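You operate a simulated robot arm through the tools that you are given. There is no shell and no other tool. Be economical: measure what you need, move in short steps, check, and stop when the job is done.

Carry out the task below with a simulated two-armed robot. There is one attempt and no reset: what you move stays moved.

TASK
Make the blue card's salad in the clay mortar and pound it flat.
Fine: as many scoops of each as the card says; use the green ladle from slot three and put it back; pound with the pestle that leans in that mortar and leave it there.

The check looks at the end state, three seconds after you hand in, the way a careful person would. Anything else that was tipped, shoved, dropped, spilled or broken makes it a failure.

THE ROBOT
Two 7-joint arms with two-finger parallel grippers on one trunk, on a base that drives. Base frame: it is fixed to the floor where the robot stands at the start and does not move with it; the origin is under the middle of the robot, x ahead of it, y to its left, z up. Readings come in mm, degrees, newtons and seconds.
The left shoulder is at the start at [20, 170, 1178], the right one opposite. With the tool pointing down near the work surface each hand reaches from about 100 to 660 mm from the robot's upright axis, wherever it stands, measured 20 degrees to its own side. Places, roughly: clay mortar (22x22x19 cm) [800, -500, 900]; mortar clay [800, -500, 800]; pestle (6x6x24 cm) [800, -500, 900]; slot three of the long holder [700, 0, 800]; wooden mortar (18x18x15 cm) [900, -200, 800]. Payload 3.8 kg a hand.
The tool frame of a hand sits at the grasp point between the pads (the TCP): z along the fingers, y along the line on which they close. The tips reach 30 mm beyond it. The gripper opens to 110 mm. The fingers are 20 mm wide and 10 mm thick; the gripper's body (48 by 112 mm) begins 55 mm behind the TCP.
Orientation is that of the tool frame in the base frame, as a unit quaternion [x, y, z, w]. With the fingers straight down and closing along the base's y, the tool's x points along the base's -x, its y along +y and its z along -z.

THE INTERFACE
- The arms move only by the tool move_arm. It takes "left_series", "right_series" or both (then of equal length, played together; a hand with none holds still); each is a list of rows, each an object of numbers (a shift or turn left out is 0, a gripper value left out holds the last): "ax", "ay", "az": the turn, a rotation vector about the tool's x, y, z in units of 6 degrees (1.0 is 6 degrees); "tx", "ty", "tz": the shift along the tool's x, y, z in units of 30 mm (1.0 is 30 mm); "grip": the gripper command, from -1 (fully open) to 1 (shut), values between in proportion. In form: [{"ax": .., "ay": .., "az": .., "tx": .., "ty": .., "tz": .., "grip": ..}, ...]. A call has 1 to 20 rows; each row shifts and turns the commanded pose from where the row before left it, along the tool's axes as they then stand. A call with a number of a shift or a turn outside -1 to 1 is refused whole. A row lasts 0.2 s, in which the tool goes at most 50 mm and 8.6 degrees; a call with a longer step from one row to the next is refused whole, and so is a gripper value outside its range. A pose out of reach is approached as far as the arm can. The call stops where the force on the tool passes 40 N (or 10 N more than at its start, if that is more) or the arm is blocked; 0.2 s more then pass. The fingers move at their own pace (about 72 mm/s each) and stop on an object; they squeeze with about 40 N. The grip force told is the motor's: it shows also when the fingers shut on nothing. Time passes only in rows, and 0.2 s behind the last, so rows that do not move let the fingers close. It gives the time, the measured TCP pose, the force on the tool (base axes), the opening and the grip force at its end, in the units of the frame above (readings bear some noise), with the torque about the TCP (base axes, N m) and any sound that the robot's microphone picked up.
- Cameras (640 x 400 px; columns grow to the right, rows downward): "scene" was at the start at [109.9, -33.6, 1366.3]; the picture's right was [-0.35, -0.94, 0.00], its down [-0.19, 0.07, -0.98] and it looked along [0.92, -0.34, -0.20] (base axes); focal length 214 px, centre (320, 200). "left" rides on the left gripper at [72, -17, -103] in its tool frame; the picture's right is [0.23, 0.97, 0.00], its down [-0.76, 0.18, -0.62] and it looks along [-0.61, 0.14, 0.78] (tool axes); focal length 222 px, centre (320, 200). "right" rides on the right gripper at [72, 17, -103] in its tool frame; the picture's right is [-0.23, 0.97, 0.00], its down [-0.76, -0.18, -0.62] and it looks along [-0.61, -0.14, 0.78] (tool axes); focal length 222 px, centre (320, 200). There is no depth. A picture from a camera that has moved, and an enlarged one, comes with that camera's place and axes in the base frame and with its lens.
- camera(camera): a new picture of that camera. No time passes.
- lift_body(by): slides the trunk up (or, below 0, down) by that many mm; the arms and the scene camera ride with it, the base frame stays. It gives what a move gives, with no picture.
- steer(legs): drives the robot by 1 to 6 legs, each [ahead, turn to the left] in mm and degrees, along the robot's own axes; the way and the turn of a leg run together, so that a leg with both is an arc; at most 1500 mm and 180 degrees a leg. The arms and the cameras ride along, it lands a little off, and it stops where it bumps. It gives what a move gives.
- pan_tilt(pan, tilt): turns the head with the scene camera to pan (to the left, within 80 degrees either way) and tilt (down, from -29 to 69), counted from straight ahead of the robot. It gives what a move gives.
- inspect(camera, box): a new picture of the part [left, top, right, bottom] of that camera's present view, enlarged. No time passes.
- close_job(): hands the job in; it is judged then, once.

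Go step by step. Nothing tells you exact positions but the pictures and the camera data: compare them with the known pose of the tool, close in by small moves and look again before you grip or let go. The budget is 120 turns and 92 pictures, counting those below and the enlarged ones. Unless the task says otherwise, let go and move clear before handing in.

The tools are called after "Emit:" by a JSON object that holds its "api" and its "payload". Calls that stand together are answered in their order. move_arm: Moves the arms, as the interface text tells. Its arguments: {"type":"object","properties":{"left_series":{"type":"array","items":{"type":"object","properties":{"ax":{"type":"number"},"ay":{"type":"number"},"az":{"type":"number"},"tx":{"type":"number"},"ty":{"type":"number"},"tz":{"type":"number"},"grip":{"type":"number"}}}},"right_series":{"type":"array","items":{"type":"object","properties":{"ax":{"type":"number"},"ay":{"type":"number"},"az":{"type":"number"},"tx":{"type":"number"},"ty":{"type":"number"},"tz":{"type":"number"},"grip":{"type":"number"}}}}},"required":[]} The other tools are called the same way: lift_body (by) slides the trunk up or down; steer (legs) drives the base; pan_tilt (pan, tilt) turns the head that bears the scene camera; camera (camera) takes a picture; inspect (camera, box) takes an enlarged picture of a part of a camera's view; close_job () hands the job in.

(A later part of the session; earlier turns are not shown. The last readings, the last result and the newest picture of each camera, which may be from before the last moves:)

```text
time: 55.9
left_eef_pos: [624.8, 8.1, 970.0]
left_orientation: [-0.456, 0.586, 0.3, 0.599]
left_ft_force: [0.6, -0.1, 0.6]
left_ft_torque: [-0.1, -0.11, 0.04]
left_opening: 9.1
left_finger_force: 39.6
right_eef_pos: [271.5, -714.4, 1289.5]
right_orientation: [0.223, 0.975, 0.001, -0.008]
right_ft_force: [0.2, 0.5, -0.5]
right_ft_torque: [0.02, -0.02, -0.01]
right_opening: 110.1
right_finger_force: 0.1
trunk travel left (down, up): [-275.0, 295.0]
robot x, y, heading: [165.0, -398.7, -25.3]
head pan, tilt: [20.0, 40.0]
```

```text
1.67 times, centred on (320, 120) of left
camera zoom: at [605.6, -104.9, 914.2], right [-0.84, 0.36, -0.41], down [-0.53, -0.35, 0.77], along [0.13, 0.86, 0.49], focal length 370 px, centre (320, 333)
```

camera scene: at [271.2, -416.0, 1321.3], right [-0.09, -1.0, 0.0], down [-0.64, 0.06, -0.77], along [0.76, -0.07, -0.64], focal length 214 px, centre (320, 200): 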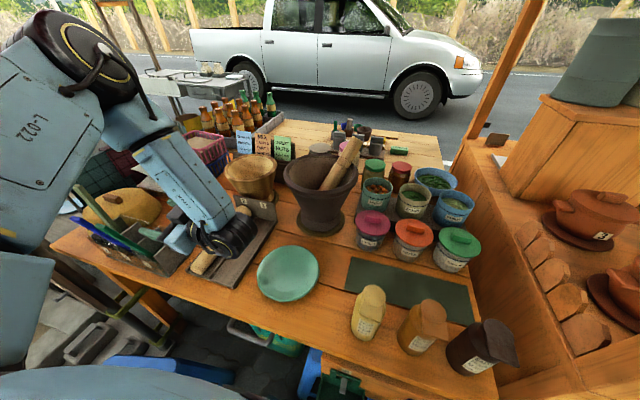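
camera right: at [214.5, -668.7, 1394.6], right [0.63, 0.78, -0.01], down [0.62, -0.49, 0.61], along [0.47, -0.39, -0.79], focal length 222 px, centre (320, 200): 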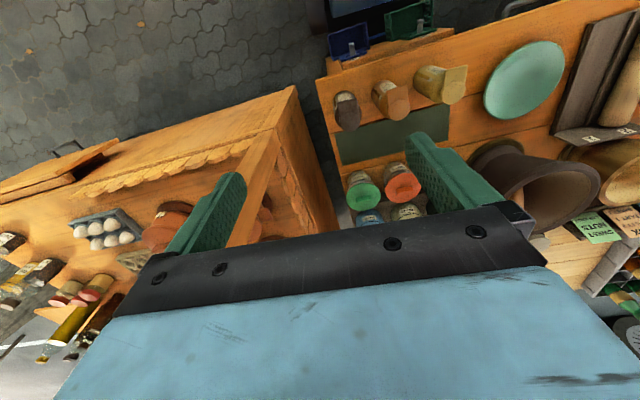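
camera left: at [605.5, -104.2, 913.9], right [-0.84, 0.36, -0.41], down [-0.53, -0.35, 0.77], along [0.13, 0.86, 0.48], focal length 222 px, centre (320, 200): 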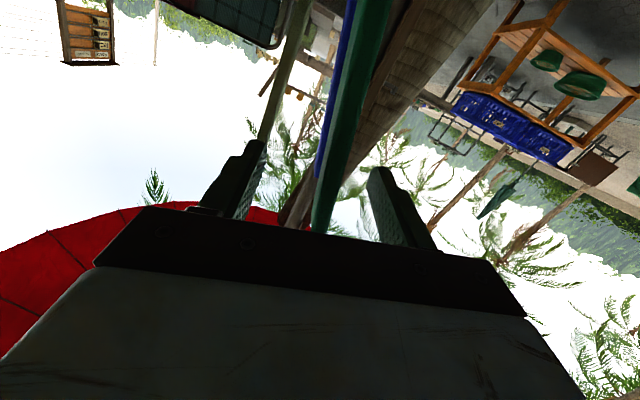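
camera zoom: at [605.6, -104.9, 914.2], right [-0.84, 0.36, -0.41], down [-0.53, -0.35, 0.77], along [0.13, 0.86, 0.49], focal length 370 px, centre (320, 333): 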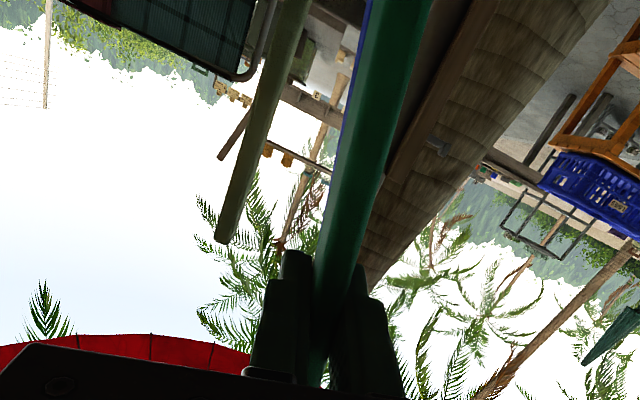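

The handle is held (9 mm thick). I lift straight up 210 mm and look.

Emit:
{"api": "move_arm", "payload": {"left_series": [{"tx": -0.5, "ty": -0.1, "tz": -0.05}, {"tx": -0.97, "ty": -0.19, "tz": -0.1}, {"tx": -0.97, "ty": -0.19, "tz": -0.1}, {"tx": -0.97, "ty": -0.19, "tz": -0.1}, {"tx": -0.97, "ty": -0.19, "tz": -0.1}, {"tx": -0.97, "ty": -0.19, "tz": -0.1}, {"tx": -0.97, "ty": -0.19, "tz": -0.1}]}}

Emit:
{"api": "camera", "payload": {"camera": "scene"}}

```text
time: 57.5
left_eef_pos: [623.6, 7.7, 1165.8]
left_orientation: [-0.453, 0.587, 0.301, 0.599]
left_ft_force: [0.0, 0.0, -0.6]
left_ft_torque: [0.02, 0.01, 0.01]
left_opening: 9.2
left_finger_force: 40.3
right_eef_pos: [270.6, -713.2, 1288.8]
right_orientation: [0.223, 0.975, 0.001, -0.008]
right_ft_force: [-0.2, -1.1, 0.2]
right_ft_torque: [-0.02, 0.0, 0.03]
right_opening: 110.0
right_finger_force: 0.0
trunk travel left (down, up): [-275.0, 295.0]
robot x, y, heading: [168.5, -397.1, -24.9]
head pan, tilt: [20.0, 40.0]
```

```text
61 pictures are left
camera scene: at [270.0, -416.0, 1321.4], right [-0.09, -1.0, 0.0], down [-0.64, 0.06, -0.77], along [0.76, -0.07, -0.64], focal length 214 px, centre (320, 200)
```

scene: 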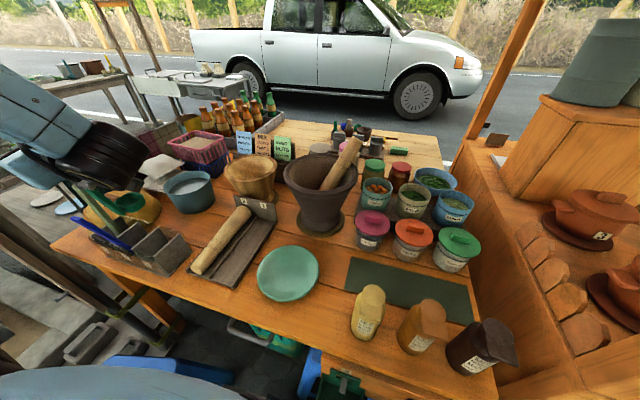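

Emit:
{"api": "inspect", "payload": {"camera": "scene", "box": [40, 130, 200, 250]}}

```text
3.33 times, centred on (120, 190) of scene
camera zoom: at [270.0, -416.0, 1321.4], right [-0.09, -1.0, 0.0], down [-0.64, 0.06, -0.77], along [0.76, -0.07, -0.64], focal length 715 px, centre (987, 233)
```

zoom: 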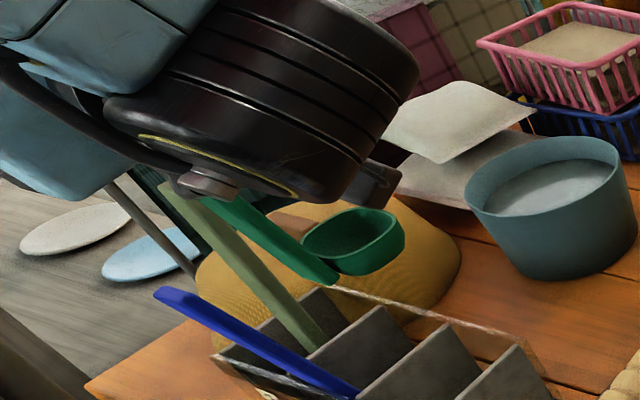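

The ladle hangs with its cup on the bench side of the handle, level. The pestle's top (about n 1036, s 166, z 1048) is near the tomato tub, so I will work with the fingers pointing half left; I carry the empty ladle high over the front of the mortar and test my wrist range there.

Emit:
{"api": "move_arm", "payload": {"left_series": [{"tx": -0.9, "ty": -0.3, "tz": -0.4}, {"tx": -0.9, "ty": -0.3, "tz": -0.4}, {"tx": 0.05, "ty": -0.55, "tz": -0.88}, {"tx": 0.05, "ty": -0.55, "tz": -0.88}, {"tx": 0.05, "ty": -0.55, "tz": -0.88}, {"tx": 0.05, "ty": -0.55, "tz": -0.88}, {"tx": 0.05, "ty": -0.55, "tz": -0.88}, {"tx": 0.05, "ty": -0.55, "tz": -0.88}, {"tx": 0.05, "ty": -0.55, "tz": -0.88}, {"tx": 0.05, "ty": -0.55, "tz": -0.88}, {"tx": 0.05, "ty": -0.55, "tz": -0.88}, {"tx": 0.05, "ty": -0.55, "tz": -0.88}, {"tx": 0.05, "ty": -0.55, "tz": -0.88}, {"tx": 0.05, "ty": -0.55, "tz": -0.88}]}}

Emit:
{"api": "move_arm", "payload": {"left_series": [{"ax": 1}, {"ax": 1}, {"ax": 1}, {"ax": 1}, {"ax": 1}, {"ax": 1}, {"ax": 1}]}}

Emit:
{"api": "camera", "payload": {"camera": "scene"}}

```text
time: 60.5
left_eef_pos: [758.1, -164.5, 1258.6]
left_orientation: [-0.455, 0.588, 0.3, 0.598]
left_ft_force: [0.2, -0.4, -1.0]
left_ft_torque: [0.01, 0.02, -0.01]
left_opening: 9.2
left_finger_force: 40.2
left hand out of reach, approached as far as the arm can: row 6, 7, 8, 9, 10, 11, 12, 13, 14
right_eef_pos: [271.8, -713.4, 1289.4]
right_orientation: [0.223, 0.975, 0.001, -0.008]
right_ft_force: [0.5, -0.7, -0.6]
right_ft_torque: [-0.02, -0.01, -0.01]
right_opening: 109.7
right_finger_force: 0.0
trunk travel left (down, up): [-275.0, 295.0]
robot x, y, heading: [167.1, -402.4, -25.3]
head pan, tilt: [20.0, 40.0]
```

```text
time: 62.1
left_eef_pos: [757.8, -165.7, 1260.4]
left_orientation: [-0.21, 0.655, 0.069, 0.722]
left_ft_force: [-0.6, -0.2, -1.6]
left_ft_torque: [0.03, 0.01, 0.02]
left_opening: 12.9
left_finger_force: 0.7
right_eef_pos: [271.4, -713.7, 1289.9]
right_orientation: [0.223, 0.975, 0.0, -0.008]
right_ft_force: [0.0, -0.5, 0.1]
right_ft_torque: [-0.01, -0.02, -0.01]
right_opening: 110.2
right_finger_force: 0.1
trunk travel left (down, up): [-275.0, 295.0]
robot x, y, heading: [164.4, -399.2, -25.5]
head pan, tilt: [20.0, 40.0]
```

```text
59 pictures are left
camera scene: at [270.6, -415.4, 1321.3], right [-0.09, -1.0, 0.0], down [-0.64, 0.06, -0.77], along [0.76, -0.07, -0.64], focal length 214 px, centre (320, 200)
```

scene: 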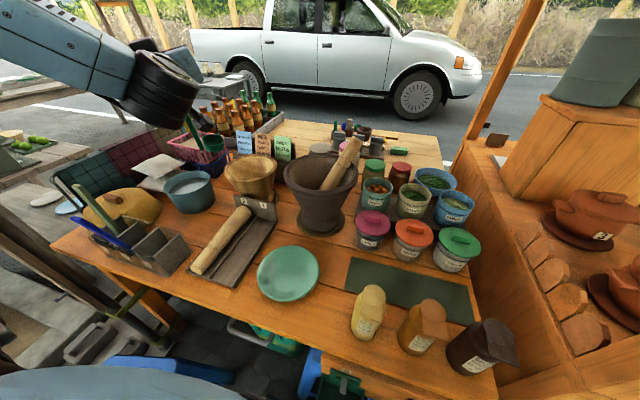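

The grip reading dropped to 0.7 N with the opening at 12.9 mm, so the hold has slackened. I command it shut at once and check the ladle.

Emit:
{"api": "move_arm", "payload": {"left_series": [{"grip": 1}, {"grip": 1}, {"grip": 1}]}}

Emit:
{"api": "inspect", "payload": {"camera": "scene", "box": [110, 50, 270, 170]}}

Emit:
{"api": "camera", "payload": {"camera": "left"}}

```text
time: 62.9
left_eef_pos: [758.3, -164.9, 1260.3]
left_orientation: [-0.21, 0.656, 0.07, 0.722]
left_ft_force: [-0.1, -0.3, 0.2]
left_ft_torque: [0.03, -0.01, 0.0]
left_opening: 9.3
left_finger_force: 39.7
right_eef_pos: [271.5, -714.2, 1290.1]
right_orientation: [0.223, 0.975, 0.001, -0.008]
right_ft_force: [-0.9, 0.2, 0.6]
right_ft_torque: [0.03, -0.02, -0.04]
right_opening: 110.0
right_finger_force: 0.1
trunk travel left (down, up): [-275.0, 295.0]
robot x, y, heading: [163.9, -397.6, -25.2]
head pan, tilt: [20.0, 40.0]
```

```text
3.33 times, centred on (190, 110) of scene
camera zoom: at [270.8, -415.9, 1321.3], right [-0.09, -1.0, 0.0], down [-0.64, 0.06, -0.77], along [0.76, -0.07, -0.64], focal length 715 px, centre (753, 500)
```

zoom: 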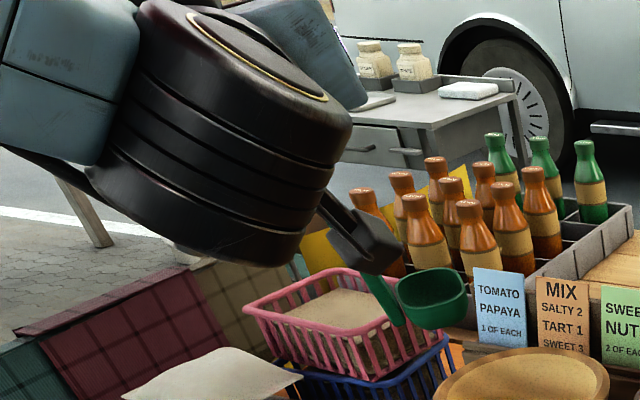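

```text
57 pictures are left
camera left: at [679.5, -235.2, 1188.5], right [-0.34, 0.84, -0.43], down [-0.74, 0.05, 0.67], along [0.58, 0.54, 0.6], focal length 222 px, centre (320, 200)
```

left: 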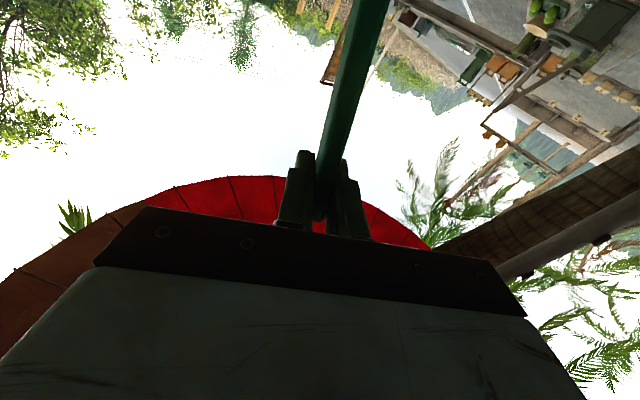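

The ladle is still held exactly as before (cup where predicted); I will put the grip command in every row from now on. The blue card is now fully visible: tomato, papaya, 1 of each. I move over the bench in front of the mortar and tubs.

Emit:
{"api": "move_arm", "payload": {"left_series": [{"tx": 0.14, "ty": -0.81, "tz": -0.69, "grip": 1}, {"tx": 0.14, "ty": -0.81, "tz": -0.69, "grip": 1}, {"tx": 0.14, "ty": -0.81, "tz": -0.69, "grip": 1}, {"tx": 0.14, "ty": -0.81, "tz": -0.69, "grip": 1}, {"tx": 0.14, "ty": -0.81, "tz": -0.69, "grip": 1}, {"tx": 0.14, "ty": -0.81, "tz": -0.69, "grip": 1}, {"tx": 0.14, "ty": -0.81, "tz": -0.69, "grip": 1}, {"tx": 0.14, "ty": -0.81, "tz": -0.69, "grip": 1}, {"tx": 0.14, "ty": -0.81, "tz": -0.69, "grip": 1}, {"tx": 0.14, "ty": -0.81, "tz": -0.69, "grip": 1}]}}

Emit:
{"api": "move_arm", "payload": {"left_series": [{"az": 1, "grip": 1}, {"az": 1, "grip": 1}, {"az": 1, "grip": 1}, {"az": 1, "grip": 1}, {"az": 1, "grip": 1}, {"az": 1, "grip": 1}, {"az": 1, "grip": 1}, {"az": 1, "grip": 1}, {"az": 1, "grip": 1}, {"az": 1, "grip": 1}, {"az": 1, "grip": 1}, {"az": 1, "grip": 1}, {"az": 1, "grip": 1}, {"az": 1, "grip": 1}, {"az": 1, "grip": 1}, {"az": 1, "grip": 1}]}}

```text
time: 65.1
left_eef_pos: [751.4, -366.0, 1290.7]
left_orientation: [-0.209, 0.656, 0.07, 0.722]
left_ft_force: [0.0, -0.6, -1.3]
left_ft_torque: [0.03, 0.04, -0.02]
left_opening: 9.2
left_finger_force: 40.1
left hand out of reach, approached as far as the arm can: row 6, 7, 8, 9, 10
right_eef_pos: [272.6, -714.2, 1289.9]
right_orientation: [0.223, 0.975, 0.001, -0.008]
right_ft_force: [-0.2, -0.6, 0.3]
right_ft_torque: [0.02, 0.01, 0.0]
right_opening: 110.1
right_finger_force: 0.1
trunk travel left (down, up): [-275.0, 295.0]
robot x, y, heading: [167.4, -397.7, -25.3]
head pan, tilt: [20.0, 40.0]
```

```text
time: 68.5
left_eef_pos: [752.7, -366.9, 1290.8]
left_orientation: [0.348, 0.594, 0.583, 0.431]
left_ft_force: [0.3, -0.3, -1.2]
left_ft_torque: [0.0, 0.01, 0.02]
left_opening: 9.1
left_finger_force: 40.2
right_eef_pos: [270.3, -715.0, 1289.7]
right_orientation: [0.224, 0.975, 0.0, -0.007]
right_ft_force: [0.1, -0.1, -0.3]
right_ft_torque: [-0.02, 0.01, -0.01]
right_opening: 110.0
right_finger_force: 0.0
trunk travel left (down, up): [-275.0, 295.0]
robot x, y, heading: [166.6, -395.7, -25.1]
head pan, tilt: [20.0, 40.0]
```

Rolling by 96° works here, so pouring that way is possible. I roll back level, yaw the hand to point mostly forward and restore the ladle's own lean.

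Emit:
{"api": "move_arm", "payload": {"left_series": [{"az": -1, "grip": 1}, {"az": -1, "grip": 1}, {"az": -1, "grip": 1}, {"az": -1, "grip": 1}, {"az": -1, "grip": 1}, {"az": -1, "grip": 1}, {"az": -1, "grip": 1}, {"az": -1, "grip": 1}, {"az": -1, "grip": 1}, {"az": -1, "grip": 1}, {"az": -1, "grip": 1}, {"az": -1, "grip": 1}, {"az": -1, "grip": 1}, {"az": -1, "grip": 1}, {"az": -1, "grip": 1}, {"az": -1, "grip": 1}]}}

Emit:
{"api": "move_arm", "payload": {"left_series": [{"ax": 0.98, "ay": 0.5, "az": -0.05, "grip": 1}, {"ax": 0.98, "ay": 0.5, "az": -0.05, "grip": 1}, {"ax": 0.98, "ay": 0.5, "az": -0.05, "grip": 1}, {"ax": 0.98, "ay": 0.5, "az": -0.05, "grip": 1}, {"ax": 0.98, "ay": 0.5, "az": -0.05, "grip": 1}]}}

Emit:
{"api": "inspect", "payload": {"camera": "scene", "box": [180, 40, 420, 220]}}

```text
time: 71.9
left_eef_pos: [751.1, -365.5, 1291.3]
left_orientation: [-0.209, 0.656, 0.068, 0.722]
left_ft_force: [0.2, 0.7, -0.9]
left_ft_torque: [0.03, 0.05, -0.01]
left_opening: 9.2
left_finger_force: 39.9
right_eef_pos: [271.6, -714.3, 1290.6]
right_orientation: [0.223, 0.975, 0.001, -0.008]
right_ft_force: [0.4, -0.7, -0.5]
right_ft_torque: [-0.03, 0.0, 0.0]
right_opening: 110.2
right_finger_force: 0.1
trunk travel left (down, up): [-275.0, 295.0]
robot x, y, heading: [165.2, -398.0, -24.9]
head pan, tilt: [20.0, 40.0]
```

```text
time: 73.1
left_eef_pos: [750.7, -367.9, 1290.9]
left_orientation: [-0.036, 0.737, -0.136, 0.661]
left_ft_force: [-0.5, 0.2, -0.9]
left_ft_torque: [0.05, 0.0, -0.02]
left_opening: 9.3
left_finger_force: 39.8
right_eef_pos: [272.0, -714.1, 1289.1]
right_orientation: [0.223, 0.975, 0.001, -0.007]
right_ft_force: [-0.2, 0.2, -0.2]
right_ft_torque: [-0.02, 0.0, 0.02]
right_opening: 110.1
right_finger_force: 0.0
trunk travel left (down, up): [-275.0, 295.0]
robot x, y, heading: [165.5, -398.7, -25.2]
head pan, tilt: [20.0, 40.0]
```

```text
2.22 times, centred on (300, 130) of scene
camera zoom: at [270.7, -415.3, 1321.3], right [-0.09, -1.0, 0.0], down [-0.64, 0.06, -0.77], along [0.76, -0.07, -0.64], focal length 477 px, centre (364, 356)
```

zoom: 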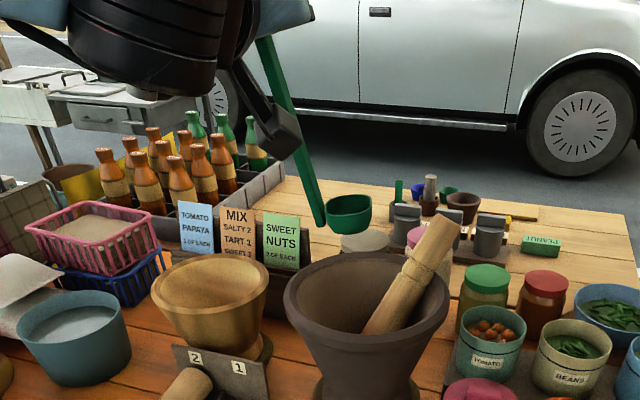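

Clear view: the cup hangs level and empty. It sits about 71 mm to the right of and 176 mm below the grip point. I carry it over the tomato tub, staying high.

Emit:
{"api": "move_arm", "payload": {"left_series": [{"tx": 0.21, "ty": -0.92, "tz": 0.295, "grip": 1}, {"tx": 0.21, "ty": -0.92, "tz": 0.295, "grip": 1}, {"tx": 0.21, "ty": -0.92, "tz": 0.295, "grip": 1}, {"tx": 0.21, "ty": -0.92, "tz": 0.295, "grip": 1}, {"tx": 0.21, "ty": -0.92, "tz": 0.295, "grip": 1}, {"tx": 0.21, "ty": -0.92, "tz": 0.295, "grip": 1}, {"tx": 0.21, "ty": -0.92, "tz": 0.295, "grip": 1}]}}

Emit:
{"api": "inspect", "payload": {"camera": "scene", "box": [300, 60, 500, 230]}}

```text
time: 74.7
left_eef_pos: [778.2, -492.1, 1287.6]
left_orientation: [-0.036, 0.737, -0.135, 0.662]
left_ft_force: [0.7, 0.3, -0.1]
left_ft_torque: [0.02, 0.01, -0.01]
left_opening: 9.2
left_finger_force: 39.7
left hand out of reach, approached as far as the arm can: row 5, 6, 7
right_eef_pos: [271.7, -714.1, 1289.0]
right_orientation: [0.223, 0.975, 0.001, -0.008]
right_ft_force: [0.2, -0.7, 0.7]
right_ft_torque: [-0.02, -0.01, -0.01]
right_opening: 109.9
right_finger_force: 0.0
trunk travel left (down, up): [-275.0, 295.0]
robot x, y, heading: [169.9, -400.8, -25.2]
head pan, tilt: [20.0, 40.0]
```

```text
2.35 times, centred on (400, 145) of scene
camera zoom: at [270.7, -415.8, 1321.3], right [-0.09, -1.0, 0.0], down [-0.64, 0.06, -0.77], along [0.76, -0.07, -0.64], focal length 505 px, centre (132, 329)
```

zoom: 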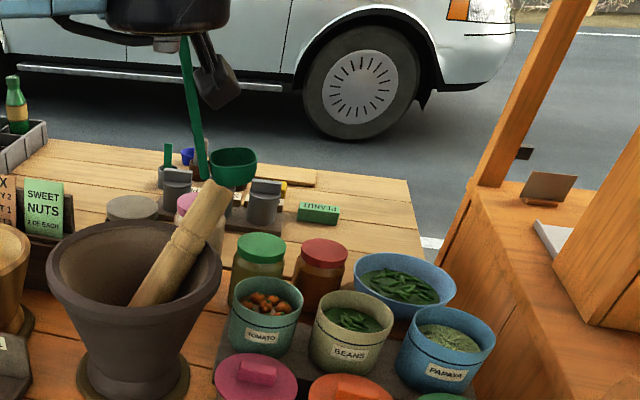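

The left hand cannot reach further right while pointing left. Turning the base 24° right in place is clear on the floor and brings both tubs into the arm's good range; the ladle passes above the pestle and tubs.

Emit:
{"api": "move_arm", "payload": {"left_series": [{"tx": -0.6, "grip": 1}, {"grip": 1}]}}

Emit:
{"api": "steer", "payload": {"legs": [[0, -24]]}}

Emit:
{"api": "pan_tilt", "payload": {"pan": 30, "tilt": 40}}

Emit:
{"api": "camera", "payload": {"camera": "scene"}}

```text
time: 75.3
left_eef_pos: [780.9, -489.3, 1304.5]
left_orientation: [-0.036, 0.737, -0.135, 0.661]
left_ft_force: [0.5, 0.1, -0.6]
left_ft_torque: [0.02, -0.03, 0.0]
left_opening: 9.1
left_finger_force: 39.9
right_eef_pos: [271.7, -714.1, 1289.4]
right_orientation: [0.223, 0.975, 0.001, -0.008]
right_ft_force: [0.6, 0.2, 0.2]
right_ft_torque: [-0.01, -0.01, 0.01]
right_opening: 110.0
right_finger_force: 0.1
trunk travel left (down, up): [-275.0, 295.0]
robot x, y, heading: [166.3, -399.0, -25.3]
head pan, tilt: [20.0, 40.0]
```

```text
time: 76.6
left_eef_pos: [737.4, -643.2, 1305.2]
left_orientation: [0.059, 0.735, -0.219, 0.639]
left_ft_force: [0.6, 0.8, -0.6]
left_ft_torque: [0.04, 0.0, 0.02]
left_opening: 9.3
left_finger_force: 40.0
right_eef_pos: [186.0, -731.0, 1289.8]
right_orientation: [0.346, 0.938, 0.003, -0.008]
right_ft_force: [-0.2, -1.2, -0.4]
right_ft_torque: [-0.01, 0.04, 0.01]
right_opening: 110.0
right_finger_force: 0.1
trunk travel left (down, up): [-275.0, 295.0]
robot x, y, heading: [167.0, -397.8, -39.9]
head pan, tilt: [20.0, 40.0]
stopped in leg 1: the robot was blocked; the commanded pose is now the measured one
```

```text
time: 77.3
left_eef_pos: [739.2, -643.5, 1304.1]
left_orientation: [0.058, 0.736, -0.219, 0.638]
left_ft_force: [-0.7, 0.7, 0.1]
left_ft_torque: [0.06, -0.02, 0.01]
left_opening: 9.0
left_finger_force: 40.1
right_eef_pos: [187.4, -730.5, 1289.5]
right_orientation: [0.346, 0.938, 0.001, -0.007]
right_ft_force: [0.4, 0.4, 0.4]
right_ft_torque: [-0.01, 0.02, 0.04]
right_opening: 110.1
right_finger_force: 0.0
trunk travel left (down, up): [-275.0, 295.0]
robot x, y, heading: [166.2, -397.8, -39.8]
head pan, tilt: [30.0, 40.0]
```

```text
54 pictures are left
camera scene: at [267.1, -427.4, 1321.3], right [-0.17, -0.98, 0.0], down [-0.63, 0.11, -0.77], along [0.75, -0.13, -0.64], focal length 214 px, centre (320, 200)
```

scene: 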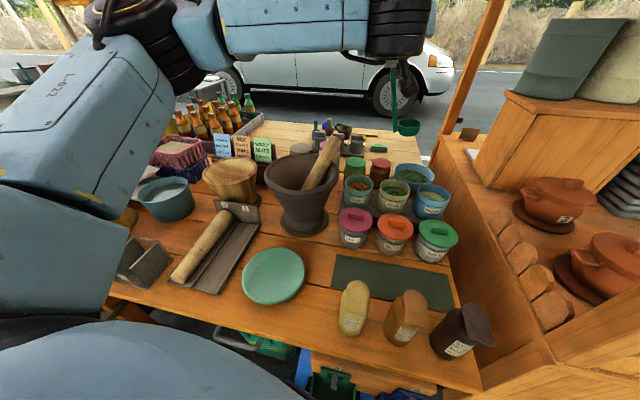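

The turn stopped at -39.9°, blocked by something. I look down toward the base to see what is touching.

Emit:
{"api": "pan_tilt", "payload": {"pan": 15, "tilt": 69}}

Emit:
{"api": "camera", "payload": {"camera": "scene"}}

Emit:
{"api": "camera", "payload": {"camera": "right"}}

```text
time: 78.2
left_eef_pos: [738.1, -642.5, 1303.9]
left_orientation: [0.058, 0.736, -0.219, 0.638]
left_ft_force: [0.6, -0.3, -0.4]
left_ft_torque: [0.03, 0.0, 0.02]
left_opening: 9.3
left_finger_force: 40.0
right_eef_pos: [186.6, -730.3, 1290.0]
right_orientation: [0.347, 0.938, 0.002, -0.008]
right_ft_force: [1.0, 0.5, 0.1]
right_ft_torque: [0.03, 0.02, -0.01]
right_opening: 110.0
right_finger_force: 0.0
trunk travel left (down, up): [-275.0, 295.0]
robot x, y, heading: [163.4, -393.3, -39.8]
head pan, tilt: [15.0, 68.8]
```

```text
53 pictures are left
camera scene: at [234.2, -436.2, 1285.2], right [-0.42, -0.91, 0.0], down [-0.85, 0.39, -0.36], along [0.33, -0.15, -0.93], focal length 214 px, centre (320, 200)
```

scene: 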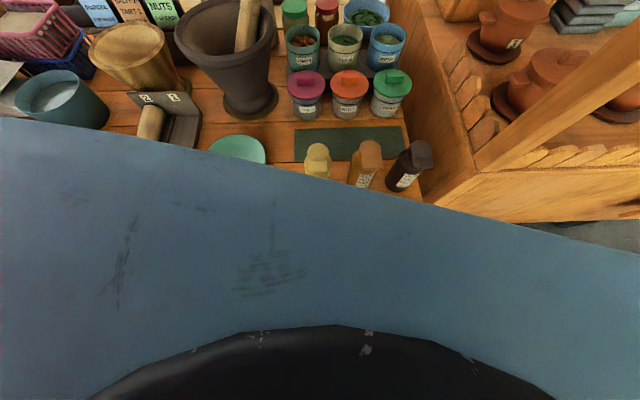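

```text
52 pictures are left
camera right: at [144.2, -672.1, 1394.6], right [0.81, 0.59, -0.01], down [0.47, -0.64, 0.61], along [0.36, -0.5, -0.79], focal length 222 px, centre (320, 200)
```

right: 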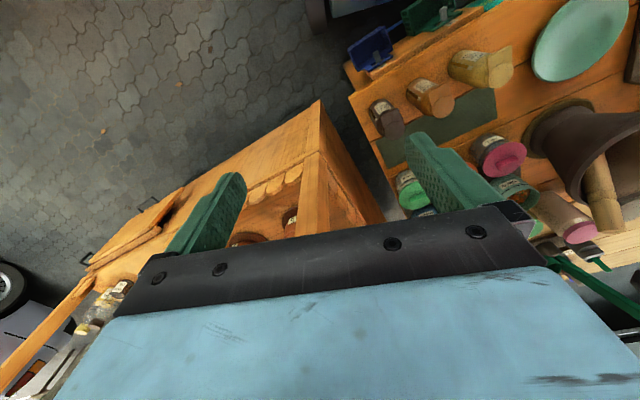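

Nothing visible was displaced. I ease the base back a degree and try the tomato tub from here: yaw the hand left 15°, shift over the tub and come down part way.

Emit:
{"api": "steer", "payload": {"legs": [[0, 1.5]]}}

Emit:
{"api": "move_arm", "payload": {"left_series": [{"ax": -0.8, "ay": -0.2, "az": -0.07, "grip": 1}, {"ax": -0.8, "ay": -0.2, "az": -0.07, "grip": 1}, {"ax": -0.8, "ay": -0.2, "az": -0.07, "grip": 1}, {"tx": -0.24, "ty": 0.81, "tz": 0.36, "grip": 1}, {"tx": -0.24, "ty": 0.81, "tz": 0.36, "grip": 1}, {"tx": -0.24, "ty": 0.6, "tz": 0.36, "grip": 1}]}}

Emit:
{"api": "pan_tilt", "payload": {"pan": 15, "tilt": 45}}

Emit:
{"api": "camera", "payload": {"camera": "scene"}}

```text
time: 79.0
left_eef_pos: [744.8, -626.7, 1304.2]
left_orientation: [0.048, 0.737, -0.211, 0.641]
left_ft_force: [-0.2, -0.3, -0.4]
left_ft_torque: [0.04, 0.0, 0.01]
left_opening: 9.2
left_finger_force: 39.4
right_eef_pos: [196.0, -729.9, 1290.5]
right_orientation: [0.334, 0.943, 0.002, -0.008]
right_ft_force: [0.6, 0.9, -0.3]
right_ft_torque: [0.0, 0.0, 0.02]
right_opening: 110.2
right_finger_force: 0.2
trunk travel left (down, up): [-275.0, 295.0]
robot x, y, heading: [162.0, -395.8, -38.4]
head pan, tilt: [15.0, 68.8]
```

```text
time: 80.4
left_eef_pos: [796.7, -516.2, 1299.8]
left_orientation: [-0.048, 0.737, -0.125, 0.662]
left_ft_force: [0.2, 0.7, -0.9]
left_ft_torque: [0.03, -0.02, 0.01]
left_opening: 9.2
left_finger_force: 39.9
left hand out of reach, approached as far as the arm can: row 1, 2, 3
right_eef_pos: [195.0, -728.8, 1290.4]
right_orientation: [0.334, 0.943, 0.002, -0.008]
right_ft_force: [-0.2, -0.8, 0.7]
right_ft_torque: [-0.03, -0.01, -0.01]
right_opening: 110.1
right_finger_force: 0.1
trunk travel left (down, up): [-275.0, 295.0]
robot x, y, heading: [165.7, -401.4, -38.6]
head pan, tilt: [15.0, 68.8]
```

```text
time: 81.3
left_eef_pos: [795.9, -517.0, 1299.1]
left_orientation: [-0.047, 0.737, -0.125, 0.663]
left_ft_force: [-0.2, -0.3, -0.6]
left_ft_torque: [0.0, 0.0, -0.01]
left_opening: 9.3
left_finger_force: 40.0
right_eef_pos: [196.6, -729.8, 1290.0]
right_orientation: [0.334, 0.943, 0.002, -0.008]
right_ft_force: [0.3, 0.0, 1.6]
right_ft_torque: [0.01, -0.01, -0.02]
right_opening: 109.7
right_finger_force: 0.1
trunk travel left (down, up): [-275.0, 295.0]
robot x, y, heading: [164.9, -397.7, -38.4]
head pan, tilt: [15.0, 45.0]
```

```text
51 pictures are left
camera scene: at [258.4, -444.5, 1314.0], right [-0.4, -0.92, 0.0], down [-0.65, 0.28, -0.71], along [0.65, -0.28, -0.71], focal length 214 px, centre (320, 200)
```

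scene: 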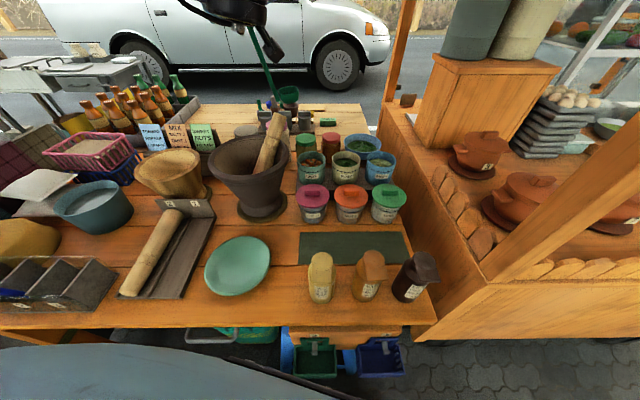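

The arm prefers the base turned further right. Before moving the base I want to see what blocked it, so I tilt the free right hand back to look at my wheels and the bench underside.

Emit:
{"api": "move_arm", "payload": {"right_series": [{"ay": 1}, {"ay": 1}, {"ay": 1}, {"ay": 1}, {"ay": 1}, {"ay": 1}]}}

Emit:
{"api": "camera", "payload": {"camera": "right"}}

```text
time: 82.7
left_eef_pos: [798.1, -517.5, 1299.5]
left_orientation: [-0.048, 0.737, -0.125, 0.662]
left_ft_force: [0.8, 0.1, -0.3]
left_ft_torque: [0.06, 0.02, 0.0]
left_opening: 9.1
left_finger_force: 40.1
right_eef_pos: [196.6, -728.9, 1290.3]
right_orientation: [0.317, 0.894, 0.105, -0.299]
right_ft_force: [-0.6, 0.0, 1.1]
right_ft_torque: [-0.02, 0.02, 0.0]
right_opening: 110.1
right_finger_force: 0.0
trunk travel left (down, up): [-275.0, 295.0]
robot x, y, heading: [169.6, -401.8, -38.4]
head pan, tilt: [15.0, 45.0]
```

```text
50 pictures are left
camera right: at [210.1, -718.4, 1417.1], right [0.75, 0.64, -0.14], down [0.65, -0.76, 0.04], along [-0.08, -0.12, -0.99], focal length 222 px, centre (320, 200)
```

right: 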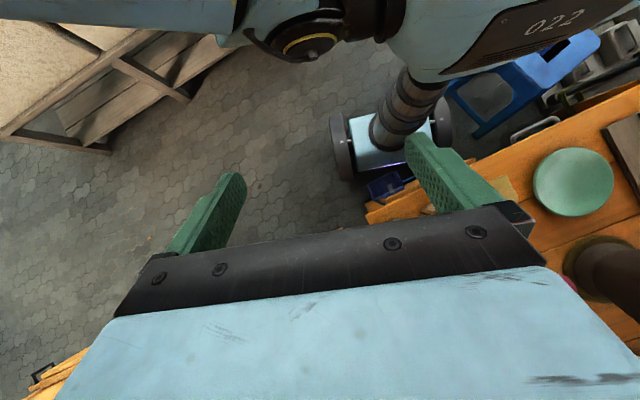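

Emit:
{"api": "inspect", "payload": {"camera": "right", "box": [310, 60, 550, 220]}}

```text
2.50 times, centred on (430, 140) of right
camera zoom: at [210.1, -718.4, 1417.1], right [0.75, 0.64, -0.14], down [0.65, -0.76, 0.04], along [-0.08, -0.12, -0.99], focal length 555 px, centre (45, 350)
```

zoom: 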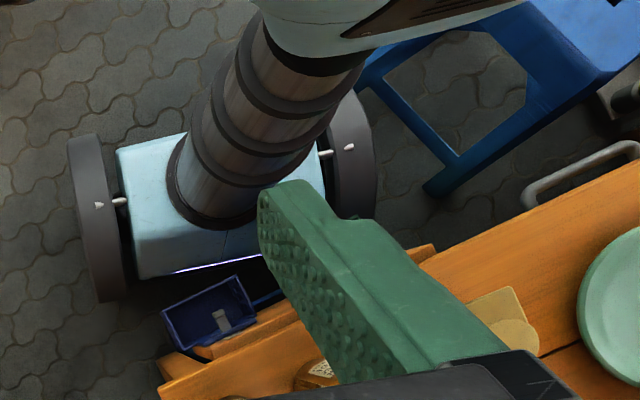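

My wheels stand close to the inner stool's feet, so that is what limits turning here. I back off 80 mm and then turn to -50°; the ladle stays high above everything.

Emit:
{"api": "steer", "payload": {"legs": [[-80, 0], [0, -12]]}}

Emit:
{"api": "pan_tilt", "payload": {"pan": 30, "tilt": 40}}

Emit:
{"api": "camera", "payload": {"camera": "scene"}}

```text
time: 84.5
left_eef_pos: [696.3, -597.8, 1302.2]
left_orientation: [0.031, 0.737, -0.193, 0.646]
left_ft_force: [-0.4, 0.2, -0.5]
left_ft_torque: [0.04, 0.02, -0.01]
left_opening: 9.3
left_finger_force: 40.1
right_eef_pos: [62.3, -679.5, 1289.9]
right_orientation: [0.409, 0.856, 0.135, -0.286]
right_ft_force: [-0.1, -0.1, 0.0]
right_ft_torque: [0.0, -0.01, -0.03]
right_opening: 110.3
right_finger_force: 0.1
trunk travel left (down, up): [-275.0, 295.0]
robot x, y, heading: [106.2, -346.6, -50.2]
head pan, tilt: [15.0, 45.0]
```

```text
time: 85.3
left_eef_pos: [695.7, -596.7, 1299.9]
left_orientation: [0.03, 0.738, -0.194, 0.645]
left_ft_force: [-0.6, -0.4, -0.9]
left_ft_torque: [0.02, -0.01, 0.01]
left_opening: 9.3
left_finger_force: 39.6
right_eef_pos: [64.5, -679.3, 1290.3]
right_orientation: [0.409, 0.856, 0.136, -0.286]
right_ft_force: [-0.8, -0.5, 1.1]
right_ft_torque: [0.01, 0.0, 0.0]
right_opening: 110.1
right_finger_force: 0.0
trunk travel left (down, up): [-275.0, 295.0]
robot x, y, heading: [105.0, -347.8, -50.4]
head pan, tilt: [30.0, 40.0]
```

```text
48 pictures are left
camera scene: at [197.6, -395.3, 1321.3], right [-0.35, -0.94, 0.0], down [-0.6, 0.22, -0.77], along [0.72, -0.27, -0.64], focal length 214 px, centre (320, 200)
```

scene: 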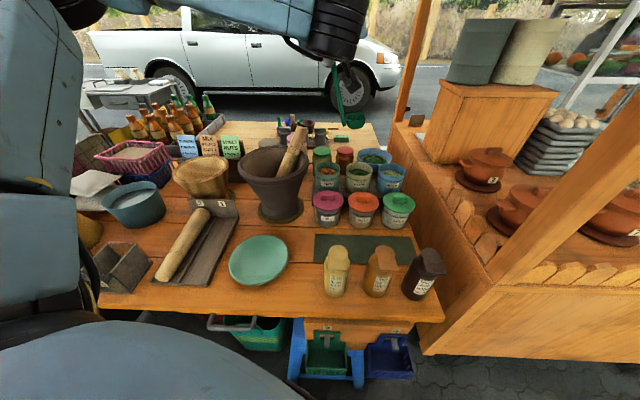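

Now I stand at -50° with a clear view of the ladle and tubs. I enlarge to fix the tub positions and the cup.

Emit:
{"api": "inspect", "payload": {"camera": "scene", "box": [260, 50, 440, 215]}}

```text
2.42 times, centred on (350, 132) of scene
camera zoom: at [197.6, -395.3, 1321.3], right [-0.35, -0.94, 0.0], down [-0.6, 0.22, -0.77], along [0.72, -0.27, -0.64], focal length 520 px, centre (247, 364)
```

zoom: 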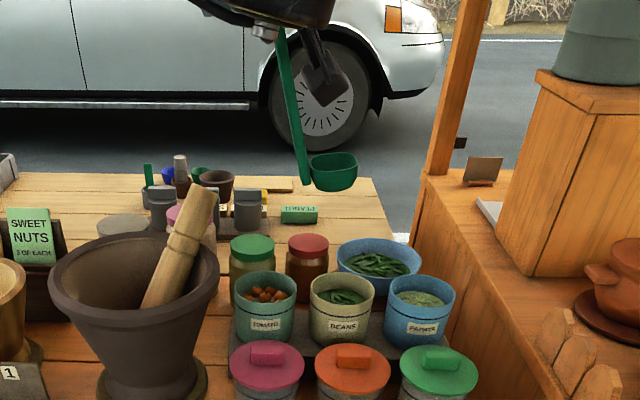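

Tub centres: tomato ≈ (797, -645), papaya ≈ (707, -850), rims ≈ 918; the pestle top is to the left of the tomato tub. I yaw the hand left 20°, go over the tomato tub and come down until the cup is just above the rim.

Emit:
{"api": "move_arm", "payload": {"left_series": [{"ax": -0.8, "ay": -0.21, "az": -0.08, "grip": 1}, {"ax": -0.8, "ay": -0.21, "az": -0.08, "grip": 1}, {"ax": -0.8, "ay": -0.21, "az": -0.08, "grip": 1}, {"ax": -0.8, "ay": -0.21, "az": -0.08, "grip": 1}, {"tx": -0.13, "ty": 0.17, "tz": 0.94, "grip": 1}, {"tx": -0.13, "ty": 0.17, "tz": 0.94, "grip": 1}, {"tx": -0.13, "ty": 0.17, "tz": 0.94, "grip": 1}]}}

Emit:
{"api": "move_arm", "payload": {"left_series": [{"tx": 0.96, "ty": 0.25, "tz": 0.09, "grip": 1}, {"tx": 0.96, "ty": 0.25, "tz": 0.09, "grip": 1}, {"tx": 0.96, "ty": 0.25, "tz": 0.09, "grip": 1}]}}

Emit:
{"api": "inspect", "payload": {"camera": "scene", "box": [260, 50, 440, 215]}}

```text
time: 86.9
left_eef_pos: [781.6, -577.1, 1300.3]
left_orientation: [-0.098, 0.731, -0.08, 0.67]
left_ft_force: [-0.1, 0.7, 0.3]
left_ft_torque: [0.05, 0.02, -0.04]
left_opening: 9.3
left_finger_force: 40.5
right_eef_pos: [62.9, -679.4, 1290.6]
right_orientation: [0.409, 0.856, 0.136, -0.286]
right_ft_force: [0.5, -0.4, -0.5]
right_ft_torque: [-0.05, -0.02, -0.01]
right_opening: 110.1
right_finger_force: 0.0
trunk travel left (down, up): [-275.0, 295.0]
robot x, y, heading: [104.5, -349.3, -50.3]
head pan, tilt: [30.0, 40.0]
```

```text
time: 87.7
left_eef_pos: [779.6, -576.7, 1210.5]
left_orientation: [-0.098, 0.731, -0.081, 0.67]
left_ft_force: [-0.5, 0.8, -0.3]
left_ft_torque: [0.06, -0.02, 0.01]
left_opening: 9.3
left_finger_force: 39.8
right_eef_pos: [64.0, -678.3, 1289.9]
right_orientation: [0.409, 0.856, 0.136, -0.285]
right_ft_force: [0.0, -0.2, -0.7]
right_ft_torque: [0.01, -0.01, -0.01]
right_opening: 110.3
right_finger_force: 0.2
trunk travel left (down, up): [-275.0, 295.0]
robot x, y, heading: [98.1, -350.3, -50.2]
head pan, tilt: [30.0, 40.0]
```

```text
2.42 times, centred on (350, 132) of scene
camera zoom: at [198.0, -395.4, 1321.3], right [-0.35, -0.94, 0.0], down [-0.6, 0.22, -0.77], along [0.72, -0.27, -0.64], focal length 520 px, centre (247, 364)
```

zoom: 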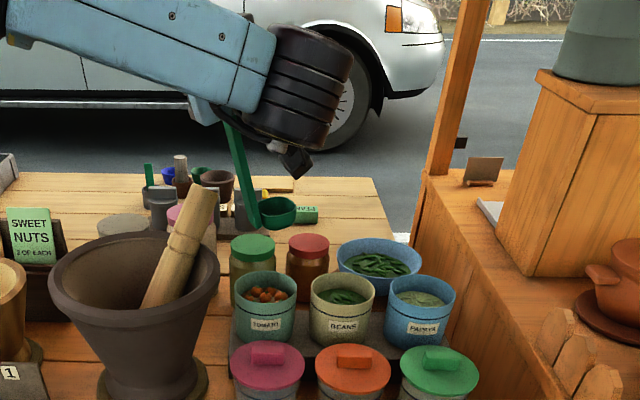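

The cup is right over the tomato tub, clear of the pestle. I lower it 120 mm.

Emit:
{"api": "move_arm", "payload": {"left_series": [{"tx": 0.96, "ty": 0.25, "tz": 0.09, "grip": 1}, {"tx": 0.96, "ty": 0.25, "tz": 0.09, "grip": 1}, {"tx": 0.96, "ty": 0.25, "tz": 0.09, "grip": 1}, {"tx": 0.96, "ty": 0.25, "tz": 0.09, "grip": 1}]}}

Emit:
{"api": "inspect", "payload": {"camera": "scene", "box": [270, 90, 390, 210]}}

```text
time: 88.7
left_eef_pos: [780.2, -566.4, 1098.4]
left_orientation: [-0.099, 0.73, -0.082, 0.671]
left_ft_force: [2.9, -0.4, 3.9]
left_ft_torque: [-0.37, -0.28, 0.09]
left_opening: 9.2
left_finger_force: 39.8
left hand out of reach, approached as far as the arm can: row 4
right_eef_pos: [63.7, -678.9, 1289.1]
right_orientation: [0.409, 0.856, 0.136, -0.285]
right_ft_force: [-0.1, 0.7, -0.2]
right_ft_torque: [-0.02, 0.02, 0.03]
right_opening: 110.0
right_finger_force: 0.0
trunk travel left (down, up): [-275.0, 295.0]
robot x, y, heading: [101.4, -349.8, -50.5]
head pan, tilt: [30.0, 40.0]
```

```text
3.33 times, centred on (330, 150) of scene
camera zoom: at [197.3, -395.0, 1321.4], right [-0.35, -0.94, 0.0], down [-0.6, 0.22, -0.77], along [0.72, -0.27, -0.64], focal length 715 px, centre (287, 367)
```

zoom: 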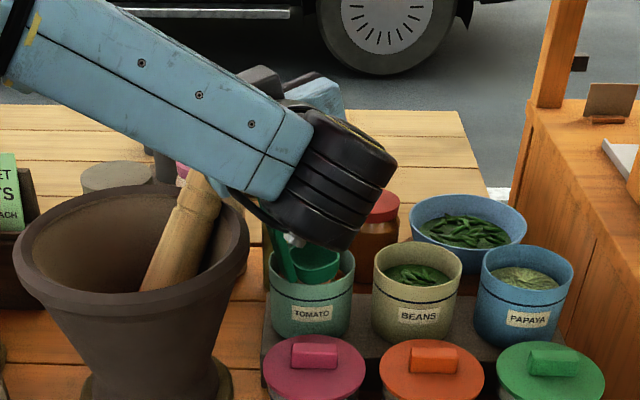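

The cup's bottom just touches the tomatoes (4 N) and the arm is at its lower limit in this pose. I lower the trunk a little to press the cup into them, watching the force.

Emit:
{"api": "lift_body", "payload": {"by": -20}}

Emit:
{"api": "inspect", "payload": {"camera": "scene", "box": [290, 120, 370, 190]}}

```text
time: 89.2
left_eef_pos: [782.3, -568.9, 1094.5]
left_orientation: [-0.107, 0.722, -0.088, 0.678]
left_ft_force: [-1.6, 0.6, 13.9]
left_ft_torque: [-0.39, 0.49, -0.1]
left_opening: 9.3
left_finger_force: 40.0
right_eef_pos: [63.9, -678.8, 1271.6]
right_orientation: [0.408, 0.856, 0.135, -0.286]
right_ft_force: [-0.3, -0.4, 0.4]
right_ft_torque: [0.04, 0.03, 0.0]
right_opening: 110.1
right_finger_force: 0.0
trunk travel left (down, up): [-257.0, 313.0]
robot x, y, heading: [103.3, -349.6, -50.3]
head pan, tilt: [30.0, 40.0]
stopped: the force on the tool passed its limit at 41 N (the readings are from after the stop); the commanded pose is now the measured one
```

```text
5.71 times, centred on (330, 155) of scene
camera zoom: at [197.3, -395.4, 1303.3], right [-0.35, -0.94, 0.0], down [-0.6, 0.22, -0.77], along [0.72, -0.27, -0.64], focal length 1226 px, centre (263, 457)
```

zoom: 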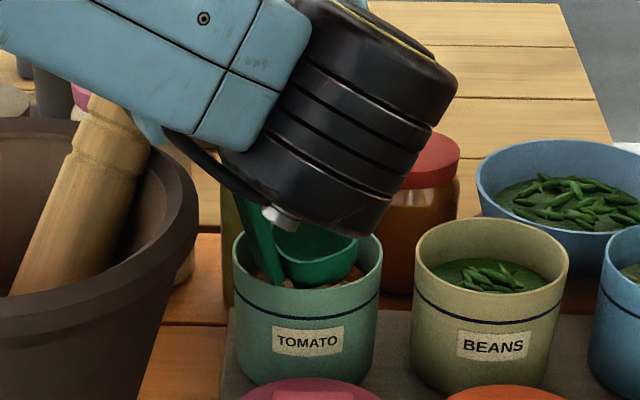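

The contents resist like a solid heap (over 40 N), so the cup has been pressed onto them. I lift gently and look into the cup.

Emit:
{"api": "move_arm", "payload": {"left_series": [{"tx": -0.6, "ty": -0.16, "tz": -0.06, "grip": 1}, {"tx": -0.96, "ty": -0.25, "tz": -0.09, "grip": 1}, {"tx": -0.96, "ty": -0.25, "tz": -0.09, "grip": 1}, {"tx": -0.96, "ty": -0.25, "tz": -0.09, "grip": 1}]}}

Emit:
{"api": "inspect", "payload": {"camera": "scene", "box": [270, 90, 390, 190]}}

```text
time: 90.2
left_eef_pos: [780.1, -566.9, 1199.6]
left_orientation: [-0.105, 0.724, -0.085, 0.677]
left_ft_force: [-0.2, 0.3, -0.5]
left_ft_torque: [0.03, 0.01, 0.0]
left_opening: 9.2
left_finger_force: 39.5
right_eef_pos: [62.5, -678.8, 1271.6]
right_orientation: [0.409, 0.856, 0.135, -0.286]
right_ft_force: [0.1, -0.7, 0.0]
right_ft_torque: [-0.03, -0.03, 0.02]
right_opening: 109.8
right_finger_force: 0.0
trunk travel left (down, up): [-257.0, 313.0]
robot x, y, heading: [101.5, -348.0, -50.1]
head pan, tilt: [30.0, 40.0]
```

```text
4.00 times, centred on (330, 140) of scene
camera zoom: at [197.2, -394.9, 1303.7], right [-0.35, -0.94, 0.0], down [-0.6, 0.22, -0.77], along [0.72, -0.27, -0.64], focal length 858 px, centre (280, 440)
```

zoom: 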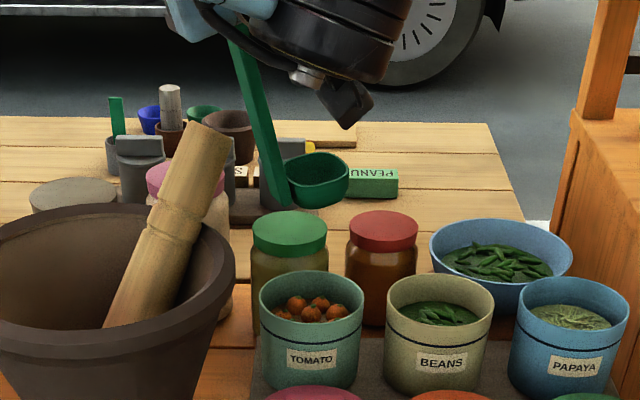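

The cup came up empty; probably the handle foot or cup caught the tub's rim, because the tub is only about 90 mm wide. I need a second viewpoint to align exactly, so I turn the free right hand's camera toward the tubs.

Emit:
{"api": "move_arm", "payload": {"right_series": [{"ay": -1}, {"ay": -1}, {"ay": -1}, {"ay": -1}, {"ay": -1}, {"ay": -1}, {"az": -1}, {"az": -1}, {"az": -1}, {"az": -1}, {"az": -1}, {"az": -1}, {"az": -1}, {"az": -1}, {"ay": -1}, {"ay": -1}, {"ay": -1}]}}

Emit:
{"api": "camera", "payload": {"camera": "right"}}

```text
time: 93.8
left_eef_pos: [779.8, -568.1, 1199.6]
left_orientation: [-0.104, 0.724, -0.085, 0.677]
left_ft_force: [0.0, 0.1, -0.5]
left_ft_torque: [0.06, 0.0, -0.02]
left_opening: 9.0
left_finger_force: 39.6
right_eef_pos: [62.7, -678.5, 1272.4]
right_orientation: [0.027, 0.988, 0.001, 0.151]
right_ft_force: [-0.3, -0.3, 0.4]
right_ft_torque: [-0.02, -0.02, -0.02]
right_opening: 110.1
right_finger_force: 0.0
trunk travel left (down, up): [-257.0, 313.0]
robot x, y, heading: [105.0, -348.6, -50.4]
head pan, tilt: [30.0, 40.0]
```

```text
42 pictures are left
camera right: at [-36.5, -658.4, 1349.6], right [0.27, 0.96, 0.08], down [0.53, -0.21, 0.82], along [0.81, -0.18, -0.57], focal length 222 px, centre (320, 200)
```

right: 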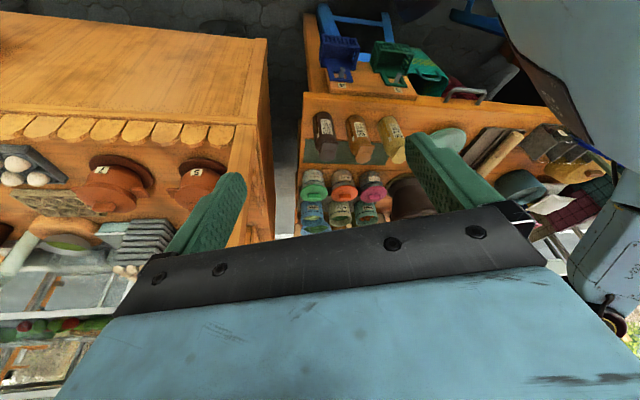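

The view works but the ladle is hidden below the gripper edge. I tilt that hand further and bring it a bit closer.

Emit:
{"api": "move_arm", "payload": {"right_series": [{"ay": -1, "tx": -1}, {"ay": -1, "tx": -1}, {"ay": -1, "tx": -1}, {"tx": -1}, {"tx": -1}]}}

Emit:
{"api": "inspect", "payload": {"camera": "right", "box": [260, 60, 460, 220]}}

```text
time: 95.0
left_eef_pos: [781.6, -566.3, 1197.7]
left_orientation: [-0.105, 0.724, -0.085, 0.676]
left_ft_force: [0.3, -0.4, -1.2]
left_ft_torque: [0.05, 0.01, 0.02]
left_opening: 9.3
left_finger_force: 40.1
right_eef_pos: [196.0, -686.5, 1342.3]
right_orientation: [0.027, 0.952, -0.003, 0.303]
right_ft_force: [0.4, 0.9, -0.7]
right_ft_torque: [0.0, 0.02, -0.03]
right_opening: 110.0
right_finger_force: 0.0
trunk travel left (down, up): [-257.0, 313.0]
robot x, y, heading: [106.4, -348.0, -50.6]
head pan, tilt: [30.0, 40.0]
```

```text
2.50 times, centred on (360, 140) of right
camera zoom: at [77.2, -663.8, 1385.0], right [0.24, 0.96, 0.14], down [0.25, -0.2, 0.95], along [0.94, -0.19, -0.29], focal length 555 px, centre (220, 350)
```

zoom: 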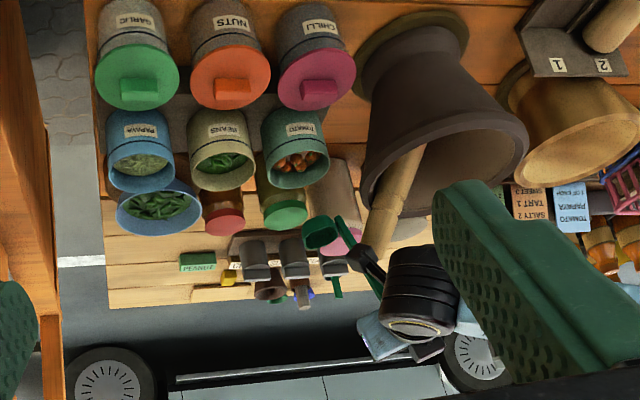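

Now I have true stereo: tomato rim centre (810, -654, 904), cup centre (785, -645, 1034). The cup must go 24 mm further in x and 16 mm in -y. I correct that and lower by trunk so the cup sits just above the rim.

Emit:
{"api": "move_arm", "payload": {"left_series": [{"tx": 0.09, "ty": -0.54, "tz": 0.79, "grip": 1}, {"grip": 1}]}}

Emit:
{"api": "lift_body", "payload": {"by": -80}}

Emit:
{"api": "inspect", "payload": {"camera": "right", "box": [300, 60, 420, 180]}}

Emit:
{"api": "inspect", "payload": {"camera": "scene", "box": [280, 80, 400, 190]}}

```text
time: 95.7
left_eef_pos: [803.1, -581.8, 1200.5]
left_orientation: [-0.105, 0.724, -0.085, 0.677]
left_ft_force: [-0.1, -0.1, -0.3]
left_ft_torque: [0.02, 0.02, 0.0]
left_opening: 9.3
left_finger_force: 40.1
right_eef_pos: [192.6, -685.9, 1342.3]
right_orientation: [0.026, 0.952, -0.002, 0.304]
right_ft_force: [0.2, -0.2, -0.6]
right_ft_torque: [0.01, 0.01, 0.02]
right_opening: 110.2
right_finger_force: 0.0
trunk travel left (down, up): [-257.0, 313.0]
robot x, y, heading: [103.0, -347.7, -50.2]
head pan, tilt: [30.0, 40.0]
```

```text
time: 96.8
left_eef_pos: [803.9, -582.7, 1120.6]
left_orientation: [-0.105, 0.724, -0.085, 0.677]
left_ft_force: [-0.7, 0.1, -0.1]
left_ft_torque: [0.02, -0.01, 0.01]
left_opening: 9.3
left_finger_force: 40.3
right_eef_pos: [194.2, -686.1, 1261.4]
right_orientation: [0.026, 0.952, -0.003, 0.304]
right_ft_force: [0.3, 0.4, -0.2]
right_ft_torque: [0.0, 0.02, 0.0]
right_opening: 110.4
right_finger_force: 0.1
trunk travel left (down, up): [-177.0, 393.0]
robot x, y, heading: [104.2, -347.9, -50.5]
head pan, tilt: [30.0, 40.0]
```

```text
3.33 times, centred on (360, 120) of right
camera zoom: at [75.9, -663.7, 1305.0], right [0.24, 0.96, 0.14], down [0.25, -0.2, 0.95], along [0.94, -0.19, -0.29], focal length 740 px, centre (187, 467)
```

zoom: 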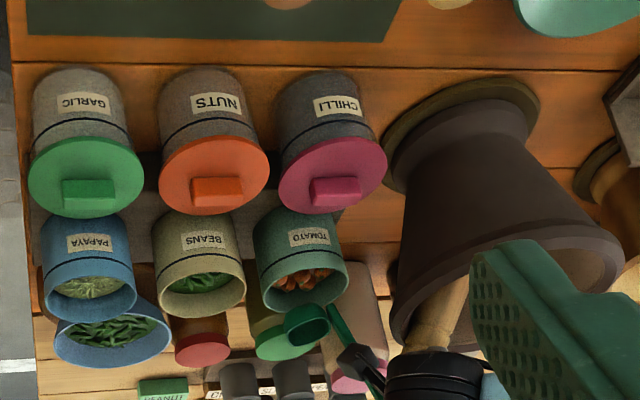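

```text
3.64 times, centred on (340, 135) of scene
camera zoom: at [197.5, -395.0, 1223.7], right [-0.35, -0.94, 0.0], down [-0.6, 0.22, -0.77], along [0.72, -0.27, -0.64], focal length 780 px, centre (247, 436)
```

zoom: 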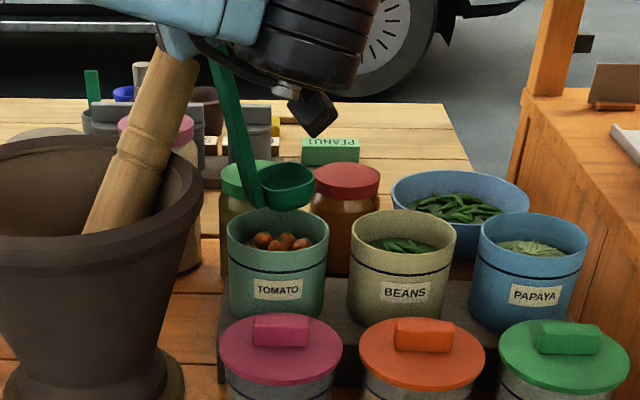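

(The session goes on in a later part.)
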